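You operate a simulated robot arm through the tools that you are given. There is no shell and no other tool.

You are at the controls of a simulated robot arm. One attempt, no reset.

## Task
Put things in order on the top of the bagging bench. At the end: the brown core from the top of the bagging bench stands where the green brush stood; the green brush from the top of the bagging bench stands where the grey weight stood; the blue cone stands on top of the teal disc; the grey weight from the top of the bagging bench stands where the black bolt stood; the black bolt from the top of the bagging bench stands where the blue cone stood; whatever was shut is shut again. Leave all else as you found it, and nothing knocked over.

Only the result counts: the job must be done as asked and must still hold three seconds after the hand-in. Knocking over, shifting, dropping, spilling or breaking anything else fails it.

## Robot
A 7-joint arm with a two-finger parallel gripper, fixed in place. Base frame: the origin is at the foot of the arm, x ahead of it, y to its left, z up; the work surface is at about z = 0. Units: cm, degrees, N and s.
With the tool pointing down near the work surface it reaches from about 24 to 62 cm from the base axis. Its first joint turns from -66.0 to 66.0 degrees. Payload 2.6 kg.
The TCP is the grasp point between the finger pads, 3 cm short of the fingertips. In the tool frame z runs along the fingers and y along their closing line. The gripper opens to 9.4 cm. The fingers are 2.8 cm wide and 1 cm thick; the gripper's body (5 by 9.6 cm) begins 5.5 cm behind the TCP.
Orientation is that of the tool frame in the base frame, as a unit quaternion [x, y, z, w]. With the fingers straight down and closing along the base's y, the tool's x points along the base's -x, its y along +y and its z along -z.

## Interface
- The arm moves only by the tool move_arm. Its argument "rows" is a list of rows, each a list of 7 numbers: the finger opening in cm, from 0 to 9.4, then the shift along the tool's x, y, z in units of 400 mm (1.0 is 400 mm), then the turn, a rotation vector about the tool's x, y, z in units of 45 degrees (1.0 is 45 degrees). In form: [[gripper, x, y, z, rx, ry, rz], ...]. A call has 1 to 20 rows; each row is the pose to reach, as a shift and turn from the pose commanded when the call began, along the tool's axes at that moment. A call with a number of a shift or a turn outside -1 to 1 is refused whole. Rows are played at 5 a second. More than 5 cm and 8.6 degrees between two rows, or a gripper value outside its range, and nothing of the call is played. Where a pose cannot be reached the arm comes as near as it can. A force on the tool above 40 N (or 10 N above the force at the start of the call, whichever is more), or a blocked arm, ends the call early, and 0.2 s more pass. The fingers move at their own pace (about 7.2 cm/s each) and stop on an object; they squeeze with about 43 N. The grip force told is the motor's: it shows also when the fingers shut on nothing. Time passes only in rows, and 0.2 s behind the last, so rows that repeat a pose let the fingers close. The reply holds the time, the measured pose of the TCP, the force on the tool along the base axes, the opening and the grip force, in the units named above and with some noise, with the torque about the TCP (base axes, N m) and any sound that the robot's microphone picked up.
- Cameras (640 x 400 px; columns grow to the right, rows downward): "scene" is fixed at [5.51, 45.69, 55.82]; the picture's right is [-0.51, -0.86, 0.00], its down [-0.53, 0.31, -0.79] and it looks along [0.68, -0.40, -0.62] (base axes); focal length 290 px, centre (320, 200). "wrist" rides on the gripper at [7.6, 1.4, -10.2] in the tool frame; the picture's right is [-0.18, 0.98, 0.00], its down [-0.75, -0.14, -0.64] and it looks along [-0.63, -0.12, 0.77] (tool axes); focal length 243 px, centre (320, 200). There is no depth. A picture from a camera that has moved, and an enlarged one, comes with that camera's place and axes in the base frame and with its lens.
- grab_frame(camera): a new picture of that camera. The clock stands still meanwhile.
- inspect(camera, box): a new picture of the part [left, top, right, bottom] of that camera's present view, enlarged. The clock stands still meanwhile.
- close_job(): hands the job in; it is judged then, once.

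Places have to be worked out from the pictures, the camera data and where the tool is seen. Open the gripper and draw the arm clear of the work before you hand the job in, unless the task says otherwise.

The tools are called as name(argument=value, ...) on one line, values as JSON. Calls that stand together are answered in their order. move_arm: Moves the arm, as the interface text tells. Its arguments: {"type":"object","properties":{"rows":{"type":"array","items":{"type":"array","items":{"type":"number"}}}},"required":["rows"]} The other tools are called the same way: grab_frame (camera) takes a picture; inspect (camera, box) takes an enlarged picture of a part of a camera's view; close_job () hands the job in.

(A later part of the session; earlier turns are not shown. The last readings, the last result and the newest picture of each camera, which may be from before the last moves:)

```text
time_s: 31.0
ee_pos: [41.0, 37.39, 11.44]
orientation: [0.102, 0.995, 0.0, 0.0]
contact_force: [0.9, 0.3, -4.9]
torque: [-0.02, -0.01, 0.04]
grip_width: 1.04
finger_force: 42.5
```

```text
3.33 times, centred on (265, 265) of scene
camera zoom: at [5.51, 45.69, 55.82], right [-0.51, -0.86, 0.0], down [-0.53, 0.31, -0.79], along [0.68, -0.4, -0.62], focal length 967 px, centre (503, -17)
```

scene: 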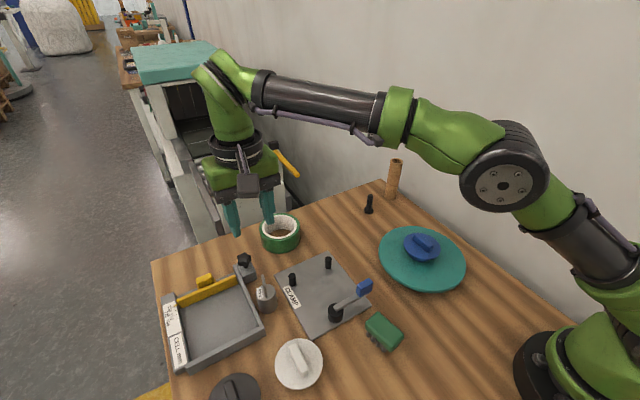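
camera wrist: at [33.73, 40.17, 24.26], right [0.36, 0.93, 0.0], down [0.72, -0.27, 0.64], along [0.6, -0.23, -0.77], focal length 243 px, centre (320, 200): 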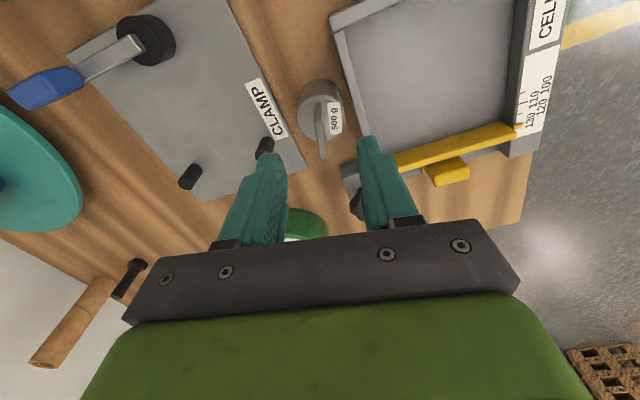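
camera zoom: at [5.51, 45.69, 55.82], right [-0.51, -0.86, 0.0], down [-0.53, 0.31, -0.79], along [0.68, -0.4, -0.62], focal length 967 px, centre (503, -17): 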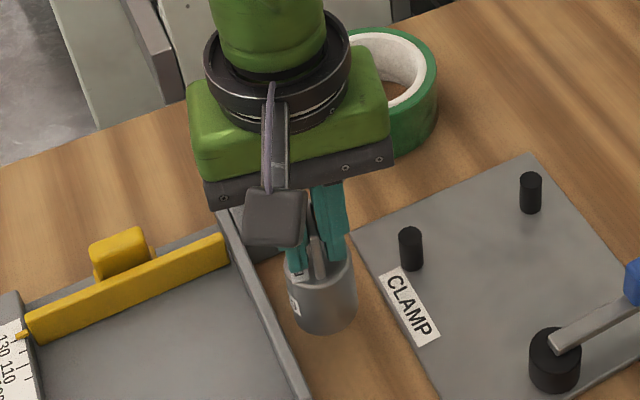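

Load −4.9 N: the 500 g weight is held upright. Carry it above the bolt's old spot, aiming the weight's centre at ≈(49.55,19.5) so that its 2 cm radius clears the plate edge at x≈47.3.

move_arm(rows=[[0.2, 0, 0, -0.07, 0, 0, 0], [0.2, 0, 0, -0.14, 0, 0, 0], [0.2, -0.06, -0.079, -0.14, 0, 0, 0], [0.2, -0.12, -0.158, -0.14, 0, 0, 0], [0.2, -0.18, -0.237, -0.14, 0, 0, 0], [0.2, -0.24, -0.316, -0.14, 0, 0, 0], [0.2, -0.299, -0.3955, -0.14, 0, 0, 0], [0.2, -0.299, -0.3955, -0.1, 0, 0, 0], [0.2, -0.299, -0.3955, -0.03, 0, 0, 0], [0.2, -0.299, -0.3955, 0.02, 0, 0, 0], [0.2, -0.299, -0.3955, 0.02, 0, 0, 0]])

grab_frame(camera="wrist")

inspect(camera="scene", box=[270, 180, 370, 290])

inspect(camera="wrist", box=[260, 60, 400, 220])

```text
time_s: 33.4
ee_pos: [49.52, 19.5, 10.64]
orientation: [0.101, 0.995, 0.0, 0.0]
contact_force: [-0.4, 0.0, -4.9]
torque: [0.0, 0.01, -0.01]
grip_width: 1.05
finger_force: 42.8
```

```text
taken
camera wrist: at [42.32, 22.45, 20.77], right [0.38, 0.93, 0.0], down [0.71, -0.29, 0.64], along [0.59, -0.24, -0.77], focal length 243 px, centre (320, 200)
```

wrist: 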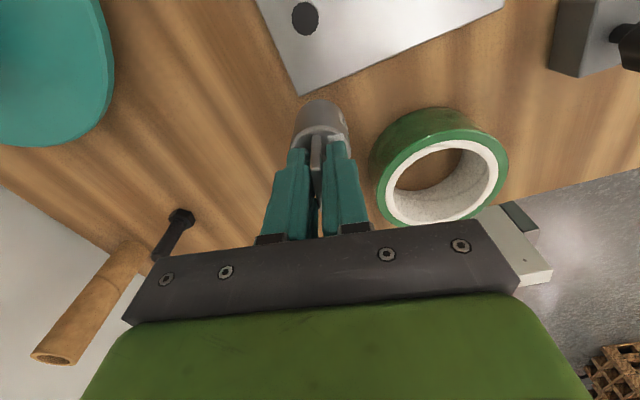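

```text
3.64 times, centred on (320, 235) of scene
camera zoom: at [5.52, 45.69, 55.82], right [-0.51, -0.86, 0.0], down [-0.53, 0.31, -0.79], along [0.68, -0.4, -0.62], focal length 1054 px, centre (320, 73)
```

zoom: 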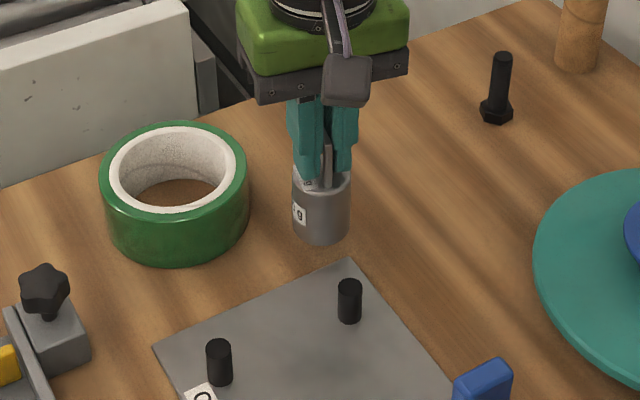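

```text
2.50 times, centred on (330, 140) of wrist
camera zoom: at [42.32, 22.45, 20.77], right [0.38, 0.93, 0.0], down [0.71, -0.29, 0.64], along [0.59, -0.24, -0.77], focal length 606 px, centre (295, 350)
```

zoom: 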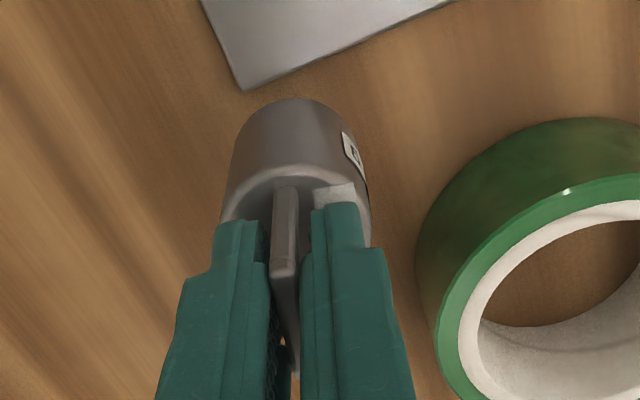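

Weight hovers ~2.2 cm up, centre ≈(49.4,19.4), clearing the plate edge (x≈47.2). Nudge +0.1 in x, lower to just above the table, and creep.

move_arm(rows=[[0.2, -0.0025, 0.0005, 0.02, 0, 0, 0], [0.2, -0.0025, 0.0005, 0.04, 0, 0, 0], [0.2, -0.0025, 0.0005, 0.05, 0, 0, 0], [0.2, -0.0025, 0.0005, 0.05, 0, 0, 0]])

inspect(camera="wrist", box=[260, 60, 400, 220])

inspect(camera="scene", box=[290, 220, 350, 270])

```text
time_s: 34.4
ee_pos: [49.54, 19.53, 8.54]
orientation: [0.102, 0.995, 0.001, 0.001]
contact_force: [0.8, 0.1, -5.6]
torque: [0.0, 0.01, 0.02]
grip_width: 1.04
finger_force: 43.0
```

```text
2.50 times, centred on (330, 140) of wrist
camera zoom: at [42.36, 22.47, 18.74], right [0.38, 0.93, 0.0], down [0.71, -0.29, 0.64], along [0.59, -0.24, -0.77], focal length 606 px, centre (295, 350)
```

zoom: 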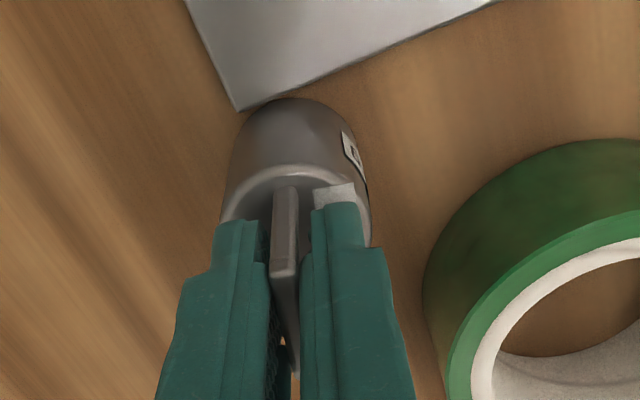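

```text
8.00 times, centred on (320, 245) of scene
camera zoom: at [5.51, 45.69, 55.82], right [-0.51, -0.86, 0.0], down [-0.53, 0.31, -0.79], along [0.68, -0.4, -0.62], focal length 2320 px, centre (320, -160)
```

zoom: 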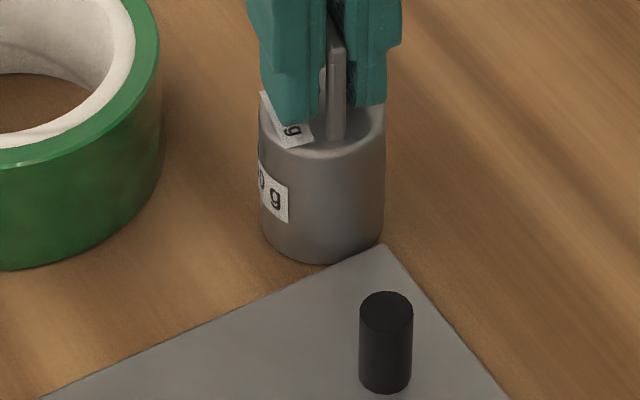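

Both views show a small but clear gap to the plate edge. Creep down to contact.

move_arm(rows=[[0.2, 0, 0, 0.003, 0, 0, 0], [0.2, 0, 0, 0.006, 0, 0, 0], [0.2, 0, 0, 0.006, 0, 0, 0]])

inspect(camera="scene", box=[290, 220, 350, 270])

```text
time_s: 35.2
ee_pos: [49.51, 19.55, 8.48]
orientation: [0.102, 0.995, 0.0, -0.001]
contact_force: [-5.3, -0.5, 8.4]
torque: [0.11, 0.57, 0.1]
grip_width: 0.99
finger_force: 43.3
```

```text
8.00 times, centred on (320, 245) of scene
camera zoom: at [5.51, 45.68, 55.82], right [-0.51, -0.86, 0.0], down [-0.53, 0.31, -0.79], along [0.68, -0.4, -0.62], focal length 2320 px, centre (320, -160)
```

zoom: 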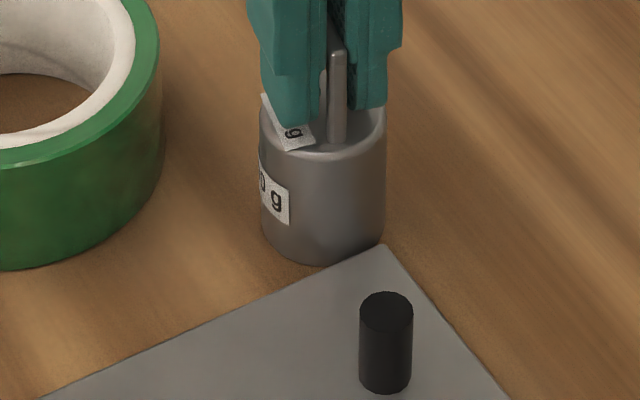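

Contact at z≈8.45, the same height as when it stood on the table, so it's flat on the bench. Ease off, open, and rise.

move_arm(rows=[[0.2, 0, 0, -0.003, 0, 0, 0], [0.2, 0, 0, -0.003, 0, 0, 0], [1.6, 0, 0, -0.003, 0, 0, 0], [2.4, 0, 0, -0.003, 0, 0, 0], [3.2, 0, 0, -0.003, 0, 0, 0], [3.2, 0, 0, -0.03, 0, 0, 0], [3.2, 0, 0, -0.1, 0, 0, 0], [3.2, 0, 0, -0.2, 0, 0, 0], [3.2, 0, 0, -0.3, 0, 0, 0], [3.2, 0, 0, -0.4, 0, 0, 0], [3.2, 0, 0, -0.4, 0, 0, 0]])

grab_frame(camera="wrist")

grab_frame(camera="scene")

inspect(camera="scene", box=[290, 220, 350, 270])

```text
time_s: 37.6
ee_pos: [49.54, 19.5, 24.48]
orientation: [0.102, 0.995, 0.001, 0.0]
contact_force: [0.8, -0.5, -0.4]
torque: [0.0, 0.01, -0.01]
grip_width: 3.21
finger_force: 0.0
```

```text
taken
camera wrist: at [42.34, 22.45, 34.66], right [0.38, 0.93, 0.0], down [0.71, -0.29, 0.64], along [0.59, -0.24, -0.77], focal length 243 px, centre (320, 200)
```

wrist: 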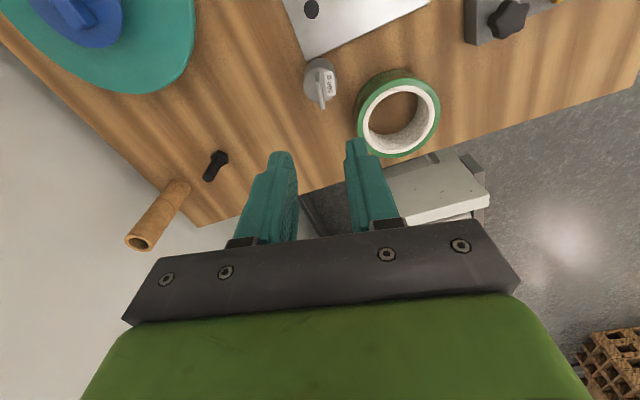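

```text
taken
```

scene: 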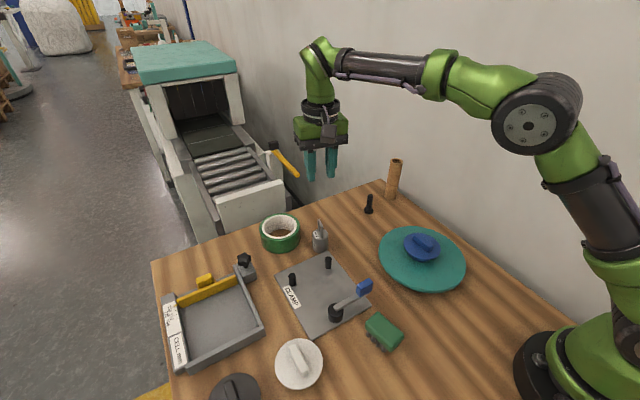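

```text
8.00 times, centred on (320, 245) of scene
camera zoom: at [5.51, 45.69, 55.82], right [-0.51, -0.86, 0.0], down [-0.53, 0.31, -0.79], along [0.68, -0.4, -0.62], focal length 2320 px, centre (320, -160)
```

zoom: 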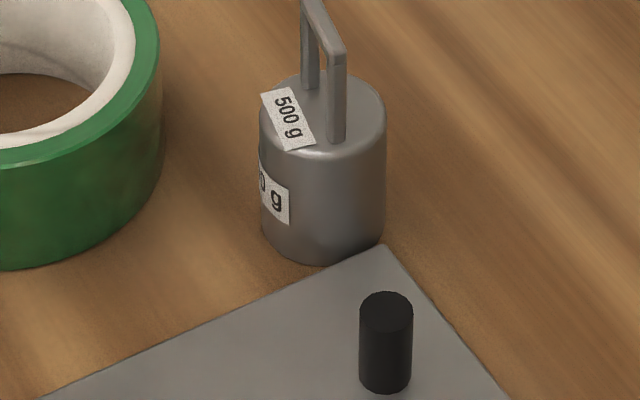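

The weight stands upright at the bolt's spot. The brush (≈6×4 cm, long axis ≈ +9° from x) sits at ≈(23,21.5). Its destination is the 6.6 cm gap between tray and clamp plate, so I'll grip it by its long ends to keep the fingers within the gap. Moving over it with a partial turn for a look.

move_arm(rows=[[3.2, 0.094, -0.012, 0, 0, 0, -0.14], [3.2, 0.189, -0.024, 0, 0, 0, -0.28], [3.2, 0.283, -0.037, 0, 0, 0, -0.42], [3.2, 0.377, -0.049, 0, 0, 0, -0.56], [3.2, 0.471, -0.061, 0, 0, 0, -0.7], [3.2, 0.566, -0.073, 0, 0, 0, -0.84], [3.2, 0.66, -0.0855, 0, 0, 0, -0.98], [3.2, 0.66, -0.0855, 0, 0, 0, -0.98]])

grab_frame(camera="wrist")

grab_frame(camera="scene")

```text
time_s: 39.4
ee_pos: [22.94, 21.49, 24.39]
orientation: [-0.28, 0.96, 0.0, 0.0]
contact_force: [1.0, 0.2, 1.0]
torque: [-0.03, 0.0, -0.02]
grip_width: 3.2
finger_force: 0.0
```

```text
taken
camera wrist: at [15.74, 18.61, 34.49], right [-0.37, 0.93, 0.0], down [0.71, 0.29, 0.64], along [0.6, 0.24, -0.77], focal length 243 px, centre (320, 200)
```

wrist: 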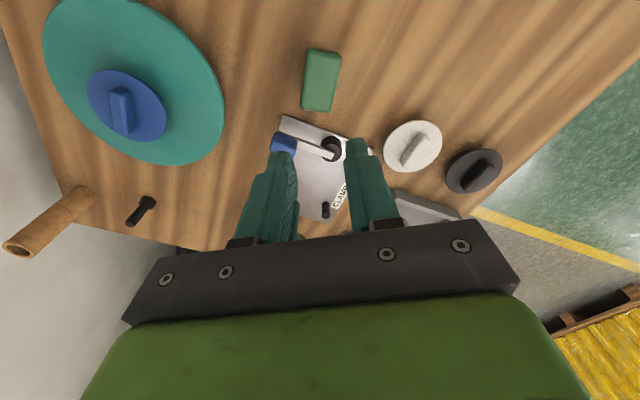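

```text
taken
```

scene: 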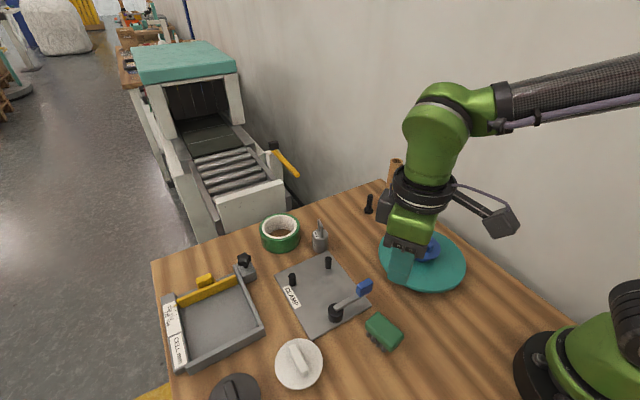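

inspect(camera="wrist", box=[270, 30, 380, 130])

```text
4.00 times, centred on (325, 80) of wrist
camera zoom: at [15.74, 18.61, 34.49], right [-0.37, 0.93, 0.0], down [0.71, 0.29, 0.64], along [0.6, 0.24, -0.77], focal length 970 px, centre (300, 680)
```

zoom: 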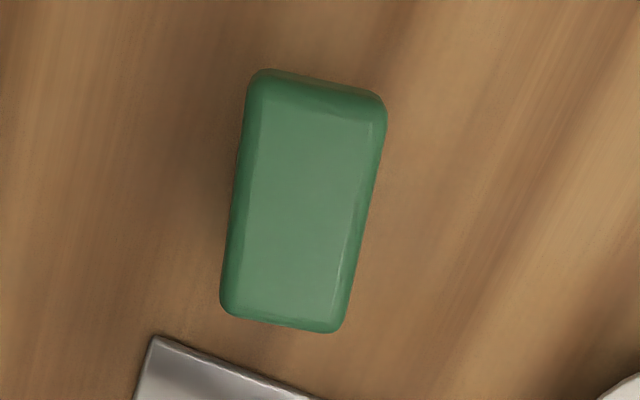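

Brush centre ≈(23.0,21.5), top z≈3.9, length ≈6.2, yaw ≈ +10.5°. Rotate the tool to close along its long axis (tool yaw ≈100°).

move_arm(rows=[[5, 0, 0, 0.02, 0, 0, -0.15], [6, 0, 0, 0.04, 0, 0, -0.3], [7, 0, 0, 0.06, 0, 0, -0.45], [8, 0, 0, 0.08, 0, 0, -0.6], [8.6, 0, 0, 0.1, 0, 0, -0.76], [8.6, 0, 0, 0.1, 0, 0, -0.76]])

move_arm(rows=[[8.6, 0, 0, 0.02, 0, 0, -0.15], [8.6, 0, 0, 0.04, 0, 0, -0.3], [8.6, 0, 0, 0.06, 0, 0, -0.45], [8.6, 0, 0, 0.08, 0, 0, -0.6], [8.6, 0, 0, 0.1, 0, 0, -0.75], [8.6, 0, 0, 0.1, 0, 0, -0.75]])

grab_frame(camera="wrist")

grab_frame(camera="scene")

```text
time_s: 40.8
ee_pos: [22.88, 21.41, 20.29]
orientation: [-0.551, 0.835, 0.0, 0.0]
contact_force: [0.0, 0.6, 0.7]
torque: [0.01, 0.01, -0.02]
grip_width: 8.61
finger_force: 0.1
```

```text
time_s: 42.2
ee_pos: [23.07, 21.44, 16.3]
orientation: [0.768, -0.64, 0.0, 0.0]
contact_force: [0.8, -0.1, 0.3]
torque: [-0.03, 0.01, -0.03]
grip_width: 8.6
finger_force: 0.0
```

```text
taken
camera wrist: at [22.99, 13.74, 26.51], right [-1.0, 0.0, 0.0], down [0.0, 0.77, 0.64], along [0.0, 0.64, -0.77], focal length 243 px, centre (320, 200)
```

wrist: 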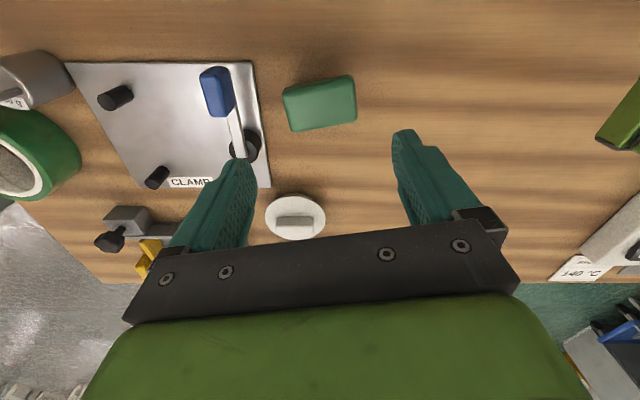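

```text
taken
```

scene: 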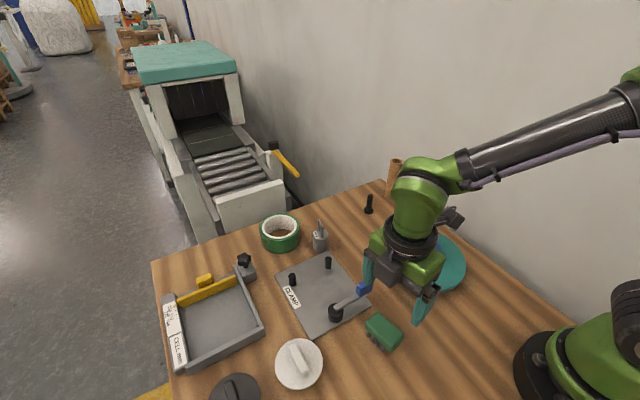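

The gripper is aligned over the brush (long axis in line with the closing direction) and clear of the lever. Descend to TCP z≈4.8.

move_arm(rows=[[8.6, 0, 0, 0.08, 0, 0, 0], [8.6, 0, 0, 0.16, 0, 0, 0], [8.6, 0, 0, 0.23, 0, 0, 0], [8.6, 0, 0, 0.27, 0, 0, 0], [8.6, 0, 0, 0.2875, 0, 0, 0], [8.6, 0, 0, 0.2875, 0, 0, 0]])

grab_frame(camera="wrist")

inspect(camera="scene", box=[330, 260, 450, 370])

```text
time_s: 43.6
ee_pos: [23.07, 21.6, 4.9]
orientation: [0.768, -0.64, 0.001, 0.0]
contact_force: [0.6, 0.3, -0.2]
torque: [-0.03, -0.03, 0.03]
grip_width: 8.59
finger_force: 0.0
```

```text
taken
camera wrist: at [22.98, 13.75, 15.01], right [-1.0, 0.0, 0.0], down [0.0, 0.77, 0.64], along [0.0, 0.64, -0.77], focal length 243 px, centre (320, 200)
```

wrist: 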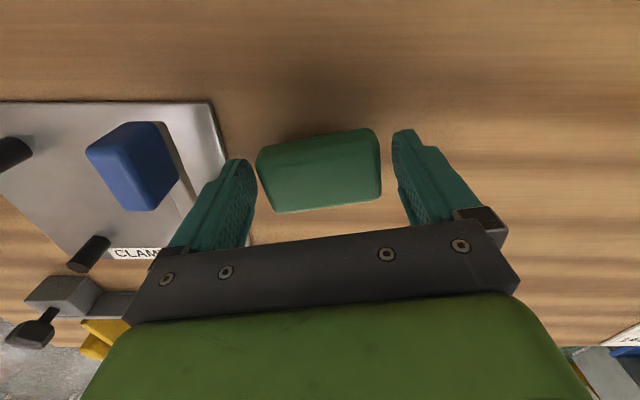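

```text
3.64 times, centred on (390, 315) of scene
camera zoom: at [5.51, 45.69, 55.82], right [-0.51, -0.86, 0.0], down [-0.53, 0.31, -0.79], along [0.68, -0.4, -0.62], focal length 1054 px, centre (66, -218)
```

zoom: 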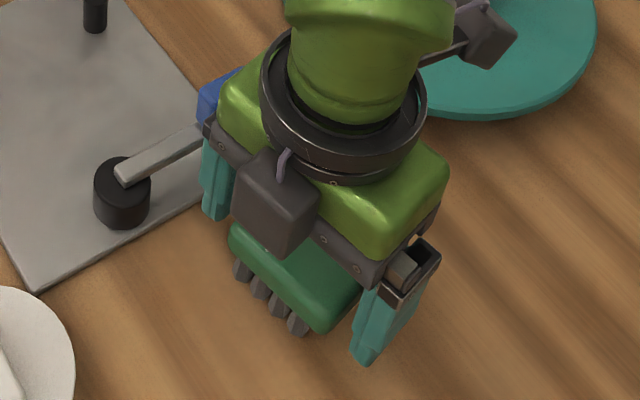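

Brush lies between the fingers, about 0.3 cm toward −y of the TCP. Nudge that way and close.

move_arm(rows=[[8.6, 0.0075, 0, 0, 0, 0, 0], [8.6, 0.0075, 0, 0, 0, 0, 0], [7, 0.0075, 0, 0, 0, 0, 0], [5, 0.0075, 0, 0, 0, 0, 0], [5, 0.0075, 0, 0, 0, 0, 0], [5, 0.0075, 0, 0, 0, 0, 0]])

grab_frame(camera="wrist")

```text
time_s: 45.0
ee_pos: [23.04, 21.21, 4.9]
orientation: [0.769, -0.64, 0.0, 0.0]
contact_force: [0.3, -0.7, 0.4]
torque: [0.02, 0.01, 0.0]
grip_width: 6.95
finger_force: 43.2
```

```text
taken
camera wrist: at [23.02, 13.44, 15.05], right [-1.0, 0.0, 0.0], down [0.0, 0.77, 0.64], along [0.0, 0.64, -0.77], focal length 243 px, centre (320, 200)
```

wrist: 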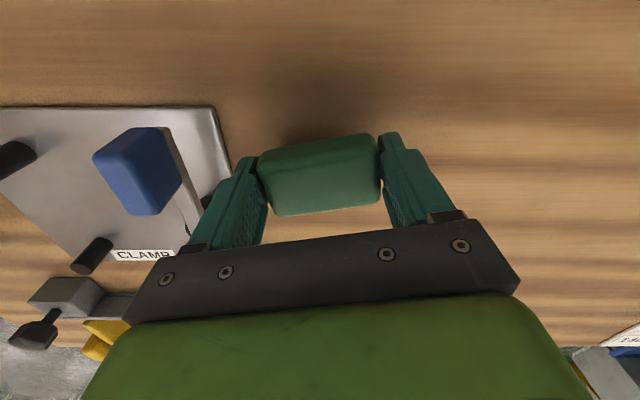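

Gripped at 6.95 cm. Lift, carry to the weight's old place (≈(40.9,37.35)), turning the brush so its long side runs along the gap, and stop above it.

move_arm(rows=[[5, 0, 0, -0.03, 0, 0, 0], [5, 0, 0, -0.1, 0, 0, 0], [5, 0, 0, -0.2, 0, 0, 0], [5, 0, 0, -0.3, 0, 0, 0], [5, -0.053, -0.085, -0.3, 0, 0, 0.04], [5, -0.106, -0.17, -0.3, 0, 0, 0.08], [5, -0.159, -0.255, -0.3, 0, 0, 0.12], [5, -0.212, -0.34, -0.3, 0, 0, 0.16], [5, -0.265, -0.425, -0.3, 0, 0, 0.2], [5, -0.317, -0.51, -0.3, 0, 0, 0.23], [5, -0.317, -0.51, -0.22, 0, 0, 0.23], [5, -0.317, -0.51, -0.15, 0, 0, 0.23], [5, -0.317, -0.51, -0.15, 0, 0, 0.23]])

grab_frame(camera="wrist")

grab_frame(camera="scene")

inspect(camera="scene", box=[215, 205, 315, 325])

```text
time_s: 47.8
ee_pos: [40.91, 37.33, 10.87]
orientation: [-0.707, 0.707, -0.001, 0.0]
contact_force: [-0.3, 0.2, -0.7]
torque: [0.01, 0.01, 0.0]
grip_width: 6.92
finger_force: 43.1
```

```text
taken
camera wrist: at [39.37, 29.7, 20.98], right [-0.98, 0.18, 0.0], down [0.14, 0.75, 0.64], along [0.12, 0.63, -0.77], focal length 243 px, centre (320, 200)
```

wrist: 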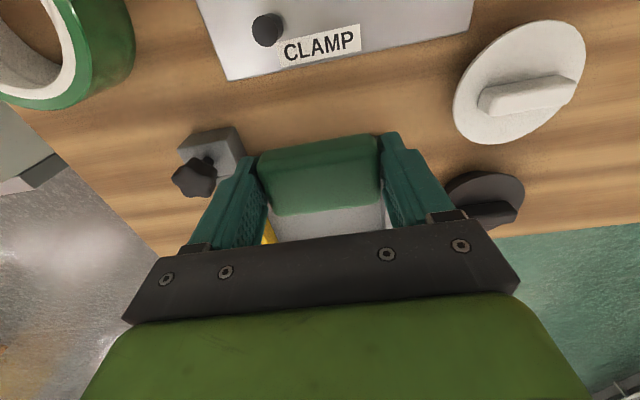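

```text
taken
```

scene: 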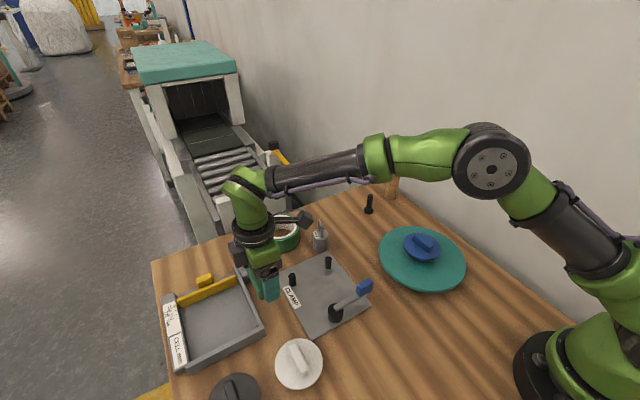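

```text
3.33 times, centred on (265, 265) of scene
camera zoom: at [5.51, 45.69, 55.82], right [-0.51, -0.86, 0.0], down [-0.53, 0.31, -0.79], along [0.68, -0.4, -0.62], focal length 967 px, centre (503, -17)
```

zoom: 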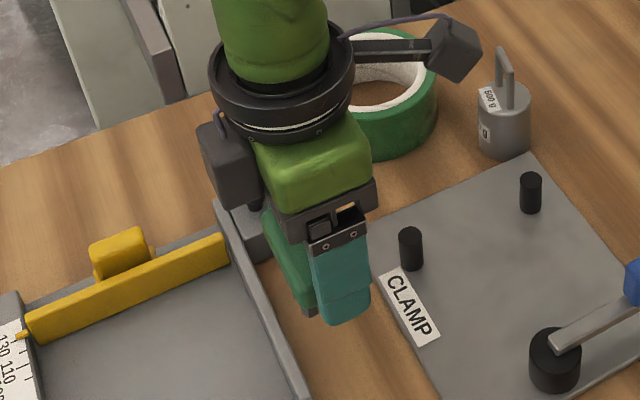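

The brush is lined up with the gap, clear of the knob block (x≥47.4). I estimate the brush body sits ~0.3 cm +y of the TCP, so I'll shift −0.4 in y for tray clearance and lower part way.

move_arm(rows=[[5, 0.01, 0, 0.03, 0, 0, 0], [5, 0.01, 0, 0.07, 0, 0, 0], [5, 0.01, 0, 0.1, 0, 0, 0], [5, 0.01, 0, 0.1, 0, 0, 0]])

grab_frame(camera="wrist")

inspect(camera="scene", box=[225, 225, 305, 325])

```text
time_s: 48.8
ee_pos: [40.87, 36.92, 6.71]
orientation: [0.707, -0.707, 0.0, 0.0]
contact_force: [-0.1, 0.5, -0.7]
torque: [0.01, 0.01, 0.02]
grip_width: 6.93
finger_force: 43.3
```

```text
taken
camera wrist: at [39.38, 29.29, 16.98], right [-0.98, 0.18, 0.0], down [0.14, 0.75, 0.64], along [0.12, 0.63, -0.77], focal length 243 px, centre (320, 200)
```

wrist: 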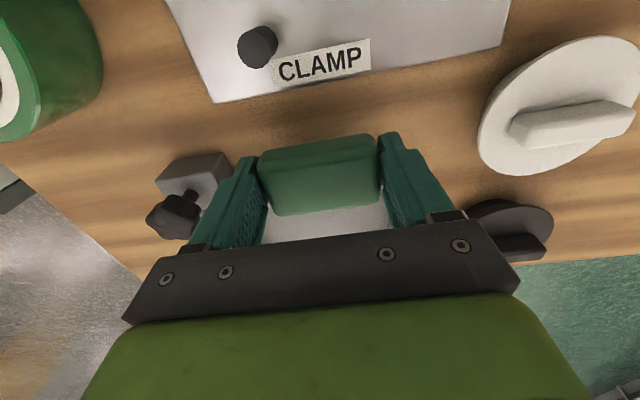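

```text
4.00 times, centred on (265, 275) of scene
camera zoom: at [5.51, 45.69, 55.82], right [-0.51, -0.86, 0.0], down [-0.53, 0.31, -0.79], along [0.68, -0.4, -0.62], focal length 1160 px, centre (540, -100)
```

zoom: 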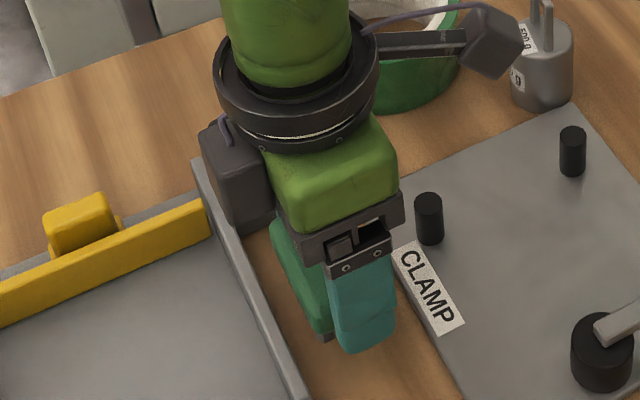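

Clearances look good: brush +y face ≈39.1 vs tray wall ≈40.3. Shift +0.2 in y, lower to just above the bench.

move_arm(rows=[[5, -0.005, 0, 0.015, 0, 0, 0], [5, -0.005, 0, 0.03, 0, 0, 0], [5, -0.005, 0, 0.039, 0, 0, 0], [5, -0.005, 0, 0.039, 0, 0, 0]])

move_arm(rows=[[5, 0, 0, 0.003, 0, 0, 0], [5, 0, 0, 0.006, 0, 0, 0], [5, 0, 0, 0.006, 0, 0, 0]])

inspect(camera="scene", box=[225, 225, 305, 325])

```text
time_s: 49.8
ee_pos: [40.8, 37.14, 5.24]
orientation: [0.707, -0.707, 0.001, -0.001]
contact_force: [0.0, 0.1, 0.8]
torque: [0.0, -0.06, -0.02]
grip_width: 6.66
finger_force: 43.2
```

```text
time_s: 50.6
ee_pos: [40.9, 37.26, 5.34]
orientation: [-0.707, 0.708, 0.0, 0.003]
contact_force: [-4.9, -4.6, 22.7]
torque: [-0.28, -0.44, -0.11]
grip_width: 6.69
finger_force: 42.6
```

```text
4.00 times, centred on (265, 275) of scene
camera zoom: at [5.5, 45.68, 55.83], right [-0.51, -0.86, 0.0], down [-0.53, 0.31, -0.79], along [0.68, -0.4, -0.62], focal length 1160 px, centre (540, -100)
```

zoom: 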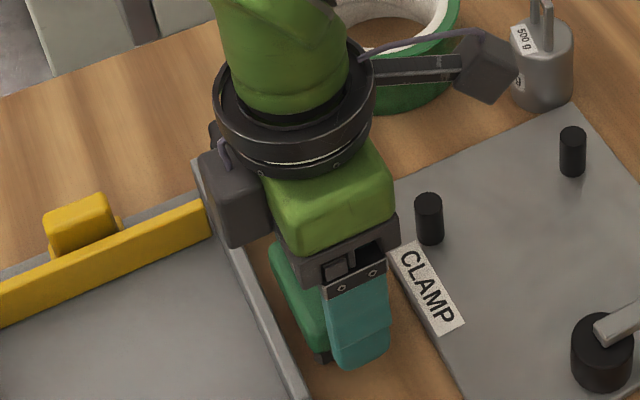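

Contact came slightly high (z≈5.3, not 4.9) and the grip width changed to 6.66, so something shifted. Back off the load and look closely.

move_arm(rows=[[5, 0, 0, -0.005, 0, 0, 0], [5, 0, 0, -0.005, 0, 0, 0]])

grab_frame(camera="wrist")

inspect(camera="scene", box=[240, 270, 290, 325])

inspect(camera="wrist", box=[230, 90, 410, 250])

```text
time_s: 51.2
ee_pos: [40.92, 37.21, 5.2]
orientation: [0.708, -0.707, 0.001, -0.001]
contact_force: [3.6, 4.0, 10.6]
torque: [0.25, -0.48, 0.08]
grip_width: 6.68
finger_force: 43.5
```

```text
taken
camera wrist: at [39.42, 29.54, 15.47], right [-0.98, 0.18, 0.0], down [0.14, 0.75, 0.64], along [0.12, 0.63, -0.77], focal length 243 px, centre (320, 200)
```

wrist: 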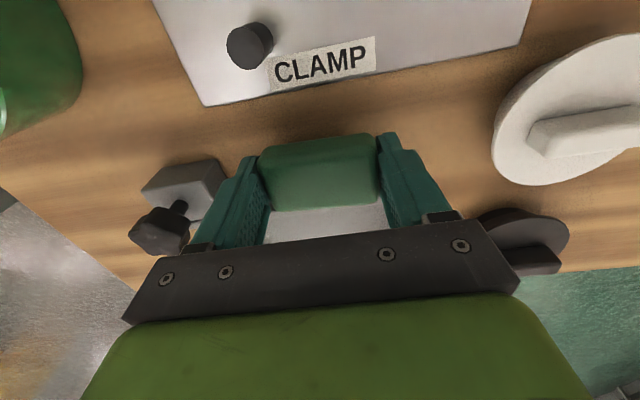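

```text
7.27 times, centred on (265, 298) of scene
camera zoom: at [5.51, 45.68, 55.83], right [-0.51, -0.86, 0.0], down [-0.53, 0.31, -0.79], along [0.68, -0.4, -0.62], focal length 2109 px, centre (720, -509)
```

zoom: 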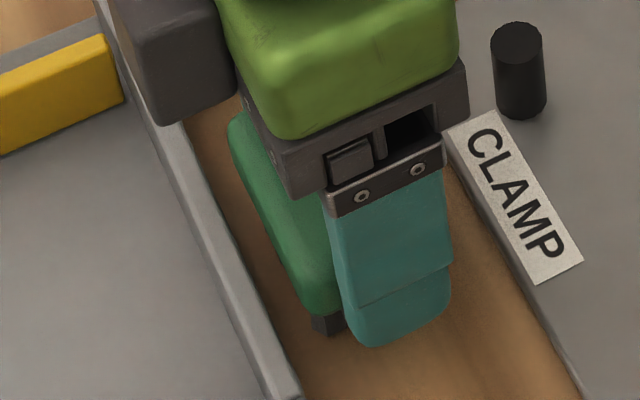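

```text
2.50 times, centred on (320, 170) of wrist
camera zoom: at [39.42, 29.54, 15.47], right [-0.98, 0.18, 0.0], down [0.14, 0.75, 0.64], along [0.12, 0.63, -0.77], focal length 606 px, centre (320, 275)
```

zoom: 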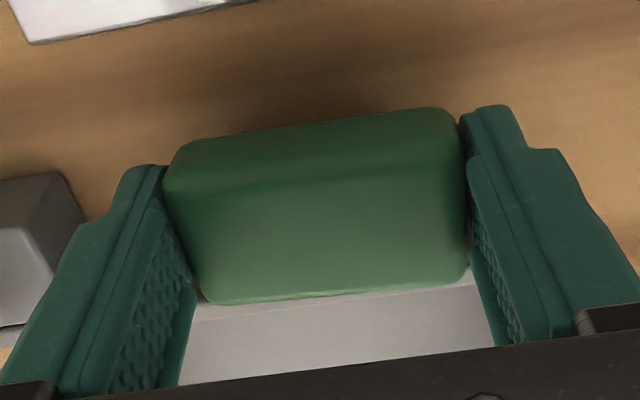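

The brush is just touching the bench; being a wide, low object it will settle flat. Relieve the remaining load by 0.1 cm, then open gently.

move_arm(rows=[[5, 0, 0, -0.002, 0, 0, 0], [5, 0, 0, -0.002, 0, 0, 0]])

move_arm(rows=[[6.8, 0, 0, 0, 0, 0, 0], [7.0, 0, 0, 0, 0, 0, 0], [7.4, 0, 0, 0, 0, 0, 0], [7.8, 0, 0, 0, 0, 0, 0], [8.1, 0, 0, 0, 0, 0, 0], [8.1, 0, 0, 0, 0, 0, 0]])

grab_frame(camera="wrist")

inspect(camera="scene", box=[240, 260, 300, 325])

```text
time_s: 51.8
ee_pos: [40.85, 37.03, 5.29]
orientation: [-0.707, 0.707, 0.0, -0.001]
contact_force: [0.1, 1.4, 2.7]
torque: [0.15, -0.18, 0.02]
grip_width: 6.67
finger_force: 43.6
```

```text
time_s: 53.2
ee_pos: [40.87, 37.23, 5.3]
orientation: [-0.707, 0.708, 0.0, 0.0]
contact_force: [-0.2, -0.4, 0.4]
torque: [-0.02, 0.0, 0.01]
grip_width: 8.13
finger_force: 0.1
```

```text
taken
camera wrist: at [39.42, 29.51, 15.57], right [-0.98, 0.18, 0.0], down [0.14, 0.75, 0.64], along [0.12, 0.63, -0.77], focal length 243 px, centre (320, 200)
```

wrist: 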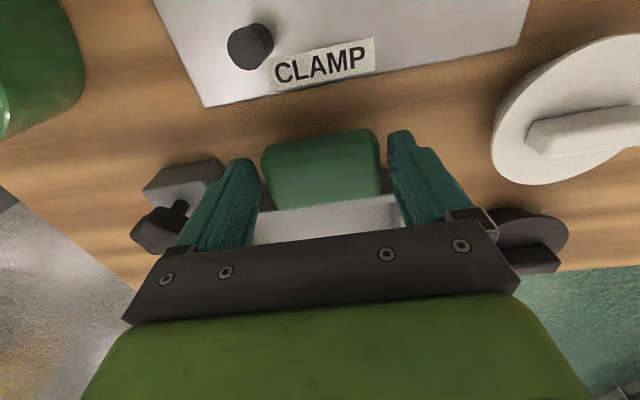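

```text
6.15 times, centred on (270, 292) of scene
camera zoom: at [5.51, 45.69, 55.82], right [-0.51, -0.86, 0.0], down [-0.53, 0.31, -0.79], along [0.68, -0.4, -0.62], focal length 1785 px, centre (628, -369)
```

zoom: 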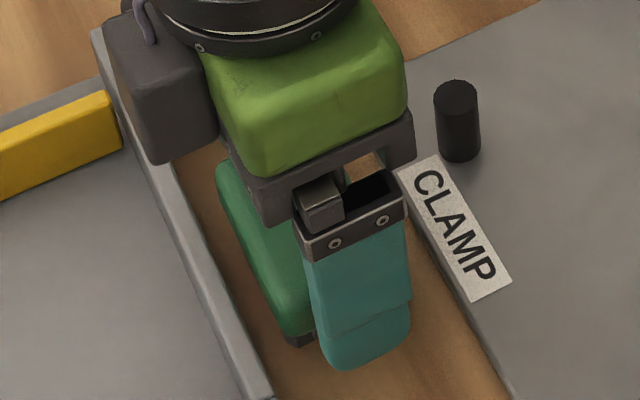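

Released; the brush settled flat. Rise straight up and verify.

move_arm(rows=[[8.1, 0, 0, -0.03, 0, 0, 0], [8.1, 0, 0, -0.09, 0, 0, 0], [8.1, 0, 0, -0.18, 0, 0, 0], [8.1, 0, 0, -0.28, 0, 0, 0], [8.1, 0, 0, -0.38, 0, 0, 0], [8.1, 0, 0, -0.5, 0, 0, 0], [8.1, 0, 0, -0.5, 0, 0, 0]])

grab_frame(camera="wrist")

grab_frame(camera="scene")

inspect(camera="scene", box=[225, 245, 305, 320])

```text
time_s: 54.8
ee_pos: [40.98, 37.08, 25.35]
orientation: [-0.707, 0.707, 0.0, 0.001]
contact_force: [0.3, 0.0, 0.5]
torque: [0.04, 0.01, 0.02]
grip_width: 8.13
finger_force: 0.0
```

```text
taken
camera wrist: at [39.48, 29.41, 35.59], right [-0.98, 0.18, 0.0], down [0.14, 0.75, 0.64], along [0.12, 0.63, -0.77], focal length 243 px, centre (320, 200)
```

wrist: 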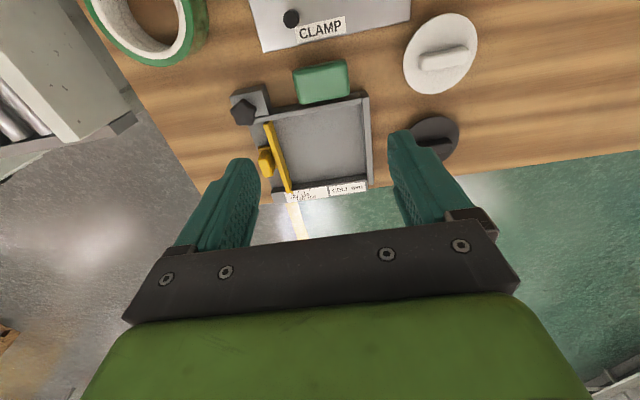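

```text
taken
```

scene: 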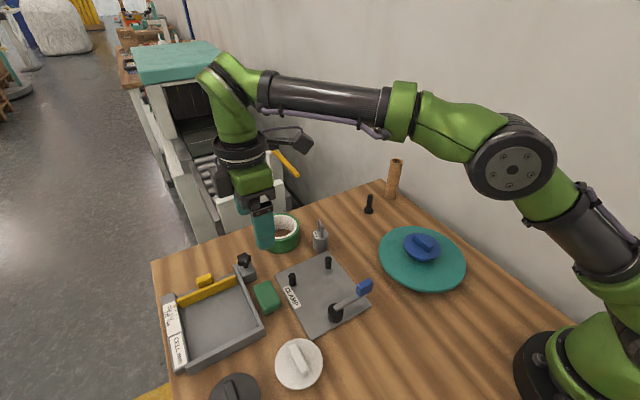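

```text
5.33 times, centred on (265, 282) of scene
camera zoom: at [5.51, 45.69, 55.82], right [-0.51, -0.86, 0.0], down [-0.53, 0.31, -0.79], along [0.68, -0.4, -0.62], focal length 1547 px, centre (613, -240)
```

zoom: 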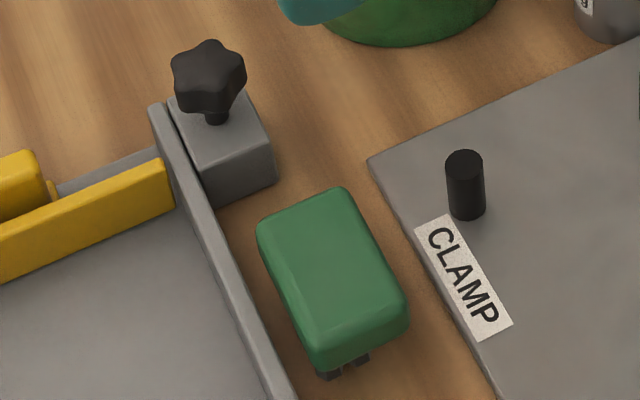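

Brush is standing in the weight's old place, clear of tray and plate. Now the core at ≈(57,−10.5), ~13 cm tall: swing over at height while turning back to default yaw.

move_arm(rows=[[8, 0.1, -0.033, 0, 0, 0, 0.166], [7, 0.2, -0.067, 0, 0, 0, 0.333], [6, 0.3, -0.1, 0, 0, 0, 0.5], [6, 0.4, -0.133, 0, 0, 0, 0.666], [6, 0.5, -0.167, 0, 0, 0, 0.833], [6, 0.6, -0.2, 0, 0, 0, 1.0], [6, 0.6, -0.2, 0, 0, 0, 1.0]])

move_arm(rows=[[6, 0.046, -0.093, 0, 0, 0, 0.166], [6, 0.092, -0.186, 0, 0, 0, 0.333], [6, 0.138, -0.279, 0, 0, 0, 0.5], [6, 0.184, -0.372, 0, 0, 0, 0.666], [6, 0.23, -0.465, 0, 0, 0, 0.833], [6, 0.2757, -0.5585, 0, 0, 0, 1.0], [6, 0.2757, -0.5585, 0, 0, 0, 1.0]])

grab_frame(camera="wrist")

grab_frame(camera="scene")

```text
time_s: 56.4
ee_pos: [48.79, 13.08, 25.34]
orientation: [-0.382, 0.924, 0.0, 0.0]
contact_force: [-0.5, 0.4, 1.3]
torque: [0.0, 0.0, 0.0]
grip_width: 5.99
finger_force: 0.0
```

```text
time_s: 58.0
ee_pos: [56.63, -10.14, 25.23]
orientation: [0.001, 1.0, 0.0, 0.0]
contact_force: [0.3, -0.4, 0.4]
torque: [0.01, -0.02, -0.02]
grip_width: 6.0
finger_force: 0.0
out of reach, approached as far as the arm can: row 6, 7
```

```text
taken
camera wrist: at [49.05, -8.76, 35.35], right [0.19, 0.98, 0.0], down [0.75, -0.14, 0.64], along [0.63, -0.12, -0.77], focal length 243 px, centre (320, 200)
```

wrist: 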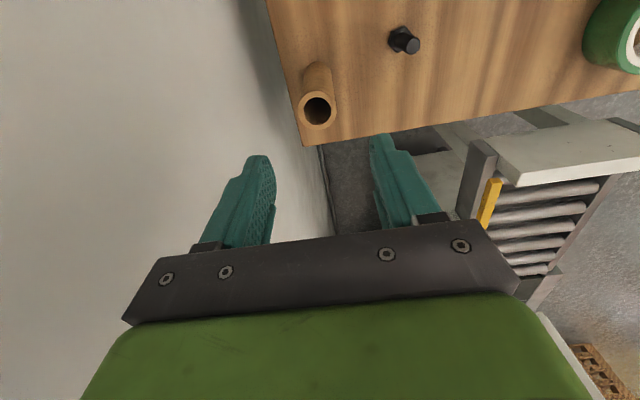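

```text
taken
```

scene: 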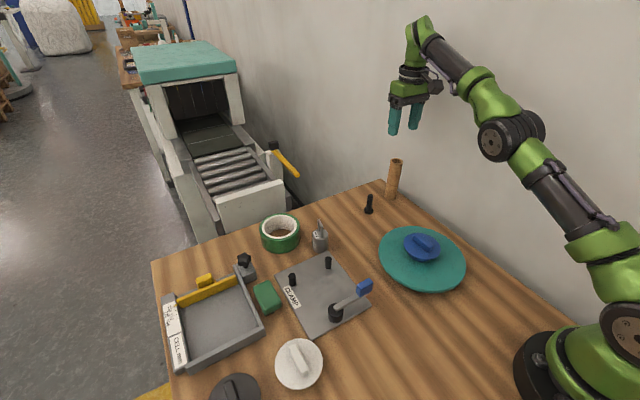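

Nearly over the core, slightly limited in reach at this height. Let me check the core and the wall/floor line closely.

inspect(camera="wrist", box=[240, 30, 380, 240])

inspect(camera="scene", box=[350, 60, 470, 220])

```text
1.90 times, centred on (310, 135) of wrist
camera zoom: at [49.05, -8.76, 35.35], right [0.19, 0.98, 0.0], down [0.75, -0.14, 0.64], along [0.63, -0.12, -0.77], focal length 462 px, centre (339, 324)
```

zoom: 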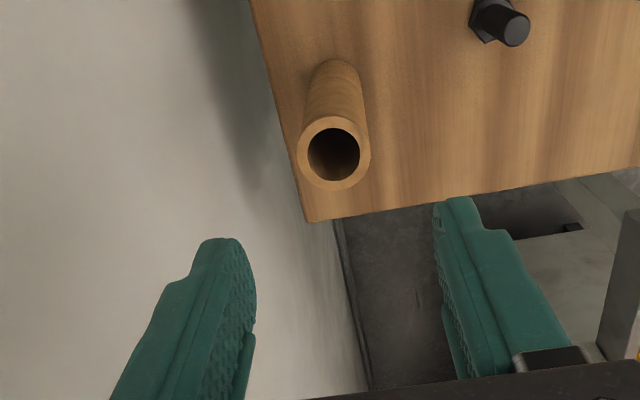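

```text
2.50 times, centred on (410, 140) of scene
camera zoom: at [5.51, 45.68, 55.82], right [-0.51, -0.86, 0.0], down [-0.53, 0.31, -0.79], along [0.68, -0.4, -0.62], focal length 725 px, centre (95, 350)
```

zoom: 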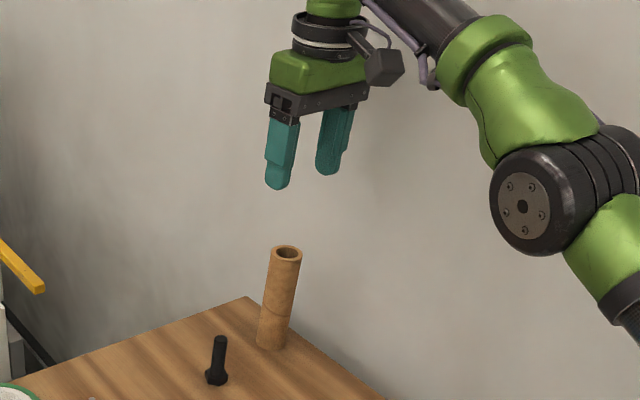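

The core is at ≈(56.9,−10.45), Ø≈3.4. Descend straight to just above its top and check the pose.

move_arm(rows=[[6, 0, 0, 0.06, 0, 0, 0], [6, 0, 0, 0.12, 0, 0, 0], [6, 0, 0, 0.18, 0, 0, 0], [6, 0, 0, 0.2, 0, 0, 0], [6, 0, 0, 0.2, 0, 0, 0]])

grab_frame(camera="wrist")

inspect(camera="scene", box=[330, 90, 450, 220])

```text
time_s: 59.2
ee_pos: [56.8, -10.18, 17.21]
orientation: [0.0, 1.0, -0.001, 0.0]
contact_force: [0.4, 0.1, 0.4]
torque: [0.01, 0.02, 0.01]
grip_width: 6.0
finger_force: 0.0
```

```text
taken
camera wrist: at [49.05, -8.81, 27.41], right [0.18, 0.98, 0.0], down [0.75, -0.14, 0.64], along [0.63, -0.12, -0.77], focal length 243 px, centre (320, 200)
```

wrist: 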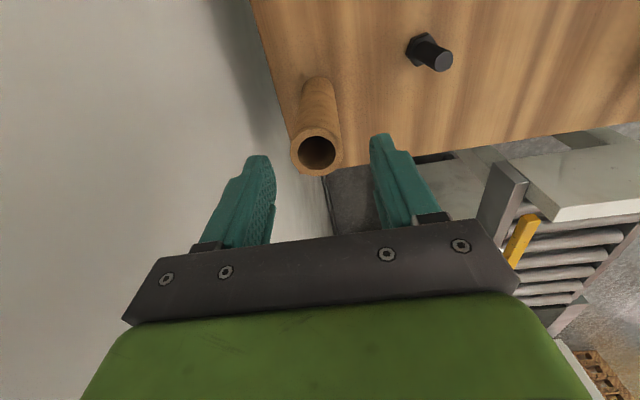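

```text
3.08 times, centred on (390, 155) of scene
camera zoom: at [5.51, 45.69, 55.82], right [-0.51, -0.86, 0.0], down [-0.53, 0.31, -0.79], along [0.68, -0.4, -0.62], focal length 892 px, centre (105, 338)
```

zoom: 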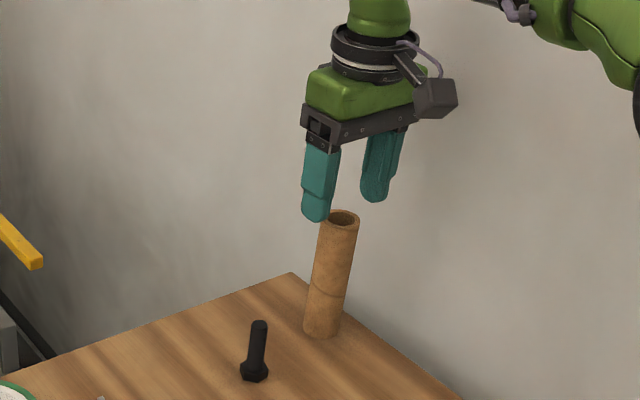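

The TCP is ~0.3 cm off in y. Correct and descend to TCP z≈9, the fingers straddling the core with ~1.3 cm each side.

move_arm(rows=[[6, -0.004, -0.0075, 0.02, 0, 0, 0], [6, -0.004, -0.0075, 0.06, 0, 0, 0], [6, -0.004, -0.0075, 0.1, 0, 0, 0], [6, -0.004, -0.0075, 0.14, 0, 0, 0], [6, -0.004, -0.0075, 0.18, 0, 0, 0], [6, -0.004, -0.0075, 0.205, 0, 0, 0], [6, -0.004, -0.0075, 0.205, 0, 0, 0]])

grab_frame(camera="wrist")

inspect(camera="scene", box=[330, 90, 450, 220])

```text
time_s: 60.8
ee_pos: [56.95, -10.64, 9.03]
orientation: [0.0, 1.0, 0.0, 0.0]
contact_force: [1.1, -0.7, 0.0]
torque: [-0.04, 0.02, 0.0]
grip_width: 6.0
finger_force: 0.1
```

```text
taken
camera wrist: at [49.24, -9.07, 19.18], right [0.18, 0.98, 0.0], down [0.75, -0.14, 0.64], along [0.63, -0.12, -0.77], focal length 243 px, centre (320, 200)
```

wrist: 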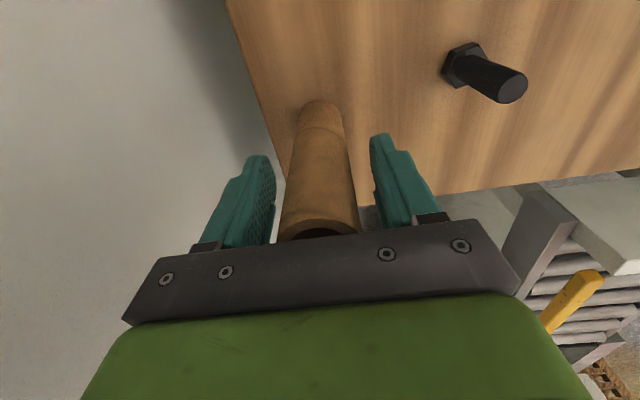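

```text
3.08 times, centred on (390, 155) of scene
camera zoom: at [5.51, 45.69, 55.82], right [-0.51, -0.86, 0.0], down [-0.53, 0.31, -0.79], along [0.68, -0.4, -0.62], focal length 892 px, centre (105, 338)
```

zoom: 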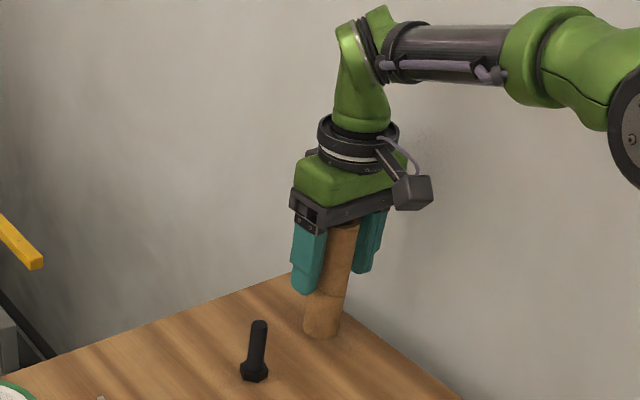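

No contact; the core is between the fingers, top below the palm. Close.

move_arm(rows=[[4, 0, 0, 0, 0, 0, 0], [2.5, 0, 0, 0, 0, 0, 0], [2.5, 0, 0, 0, 0, 0, 0], [2.5, 0, 0, 0, 0, 0, 0]])

move_arm(rows=[[2.5, 0, 0, -0.02, 0, 0, 0], [2.5, 0, 0, -0.06, 0, 0, 0], [2.5, 0, 0, -0.1, 0, 0, 0], [2.5, 0, 0, -0.1, 0, 0, 0]])

inspect(camera="scene", box=[330, 90, 450, 220])

grab_frame(camera="wrist")

```text
time_s: 61.8
ee_pos: [56.91, -10.45, 9.03]
orientation: [0.0, 1.0, 0.0, 0.0]
contact_force: [0.3, 0.0, -0.1]
torque: [-0.03, 0.0, 0.02]
grip_width: 3.47
finger_force: 42.8
```

```text
time_s: 62.8
ee_pos: [56.98, -10.44, 13.05]
orientation: [0.0, 1.0, 0.0, 0.0]
contact_force: [0.4, 0.2, -0.8]
torque: [-0.01, -0.04, -0.04]
grip_width: 3.48
finger_force: 43.3
```

```text
3.08 times, centred on (390, 155) of scene
camera zoom: at [5.51, 45.69, 55.82], right [-0.51, -0.86, 0.0], down [-0.53, 0.31, -0.79], along [0.68, -0.4, -0.62], focal length 892 px, centre (105, 338)
```

zoom: 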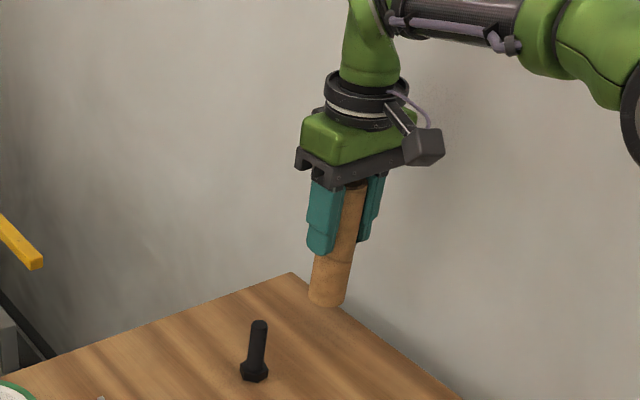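

```text
taken
camera wrist: at [49.27, -9.1, 23.22], right [0.18, 0.98, 0.0], down [0.75, -0.14, 0.64], along [0.63, -0.12, -0.77], focal length 243 px, centre (320, 200)
```

wrist: 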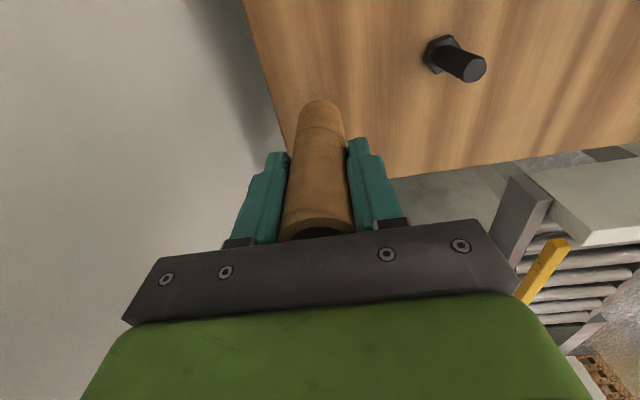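

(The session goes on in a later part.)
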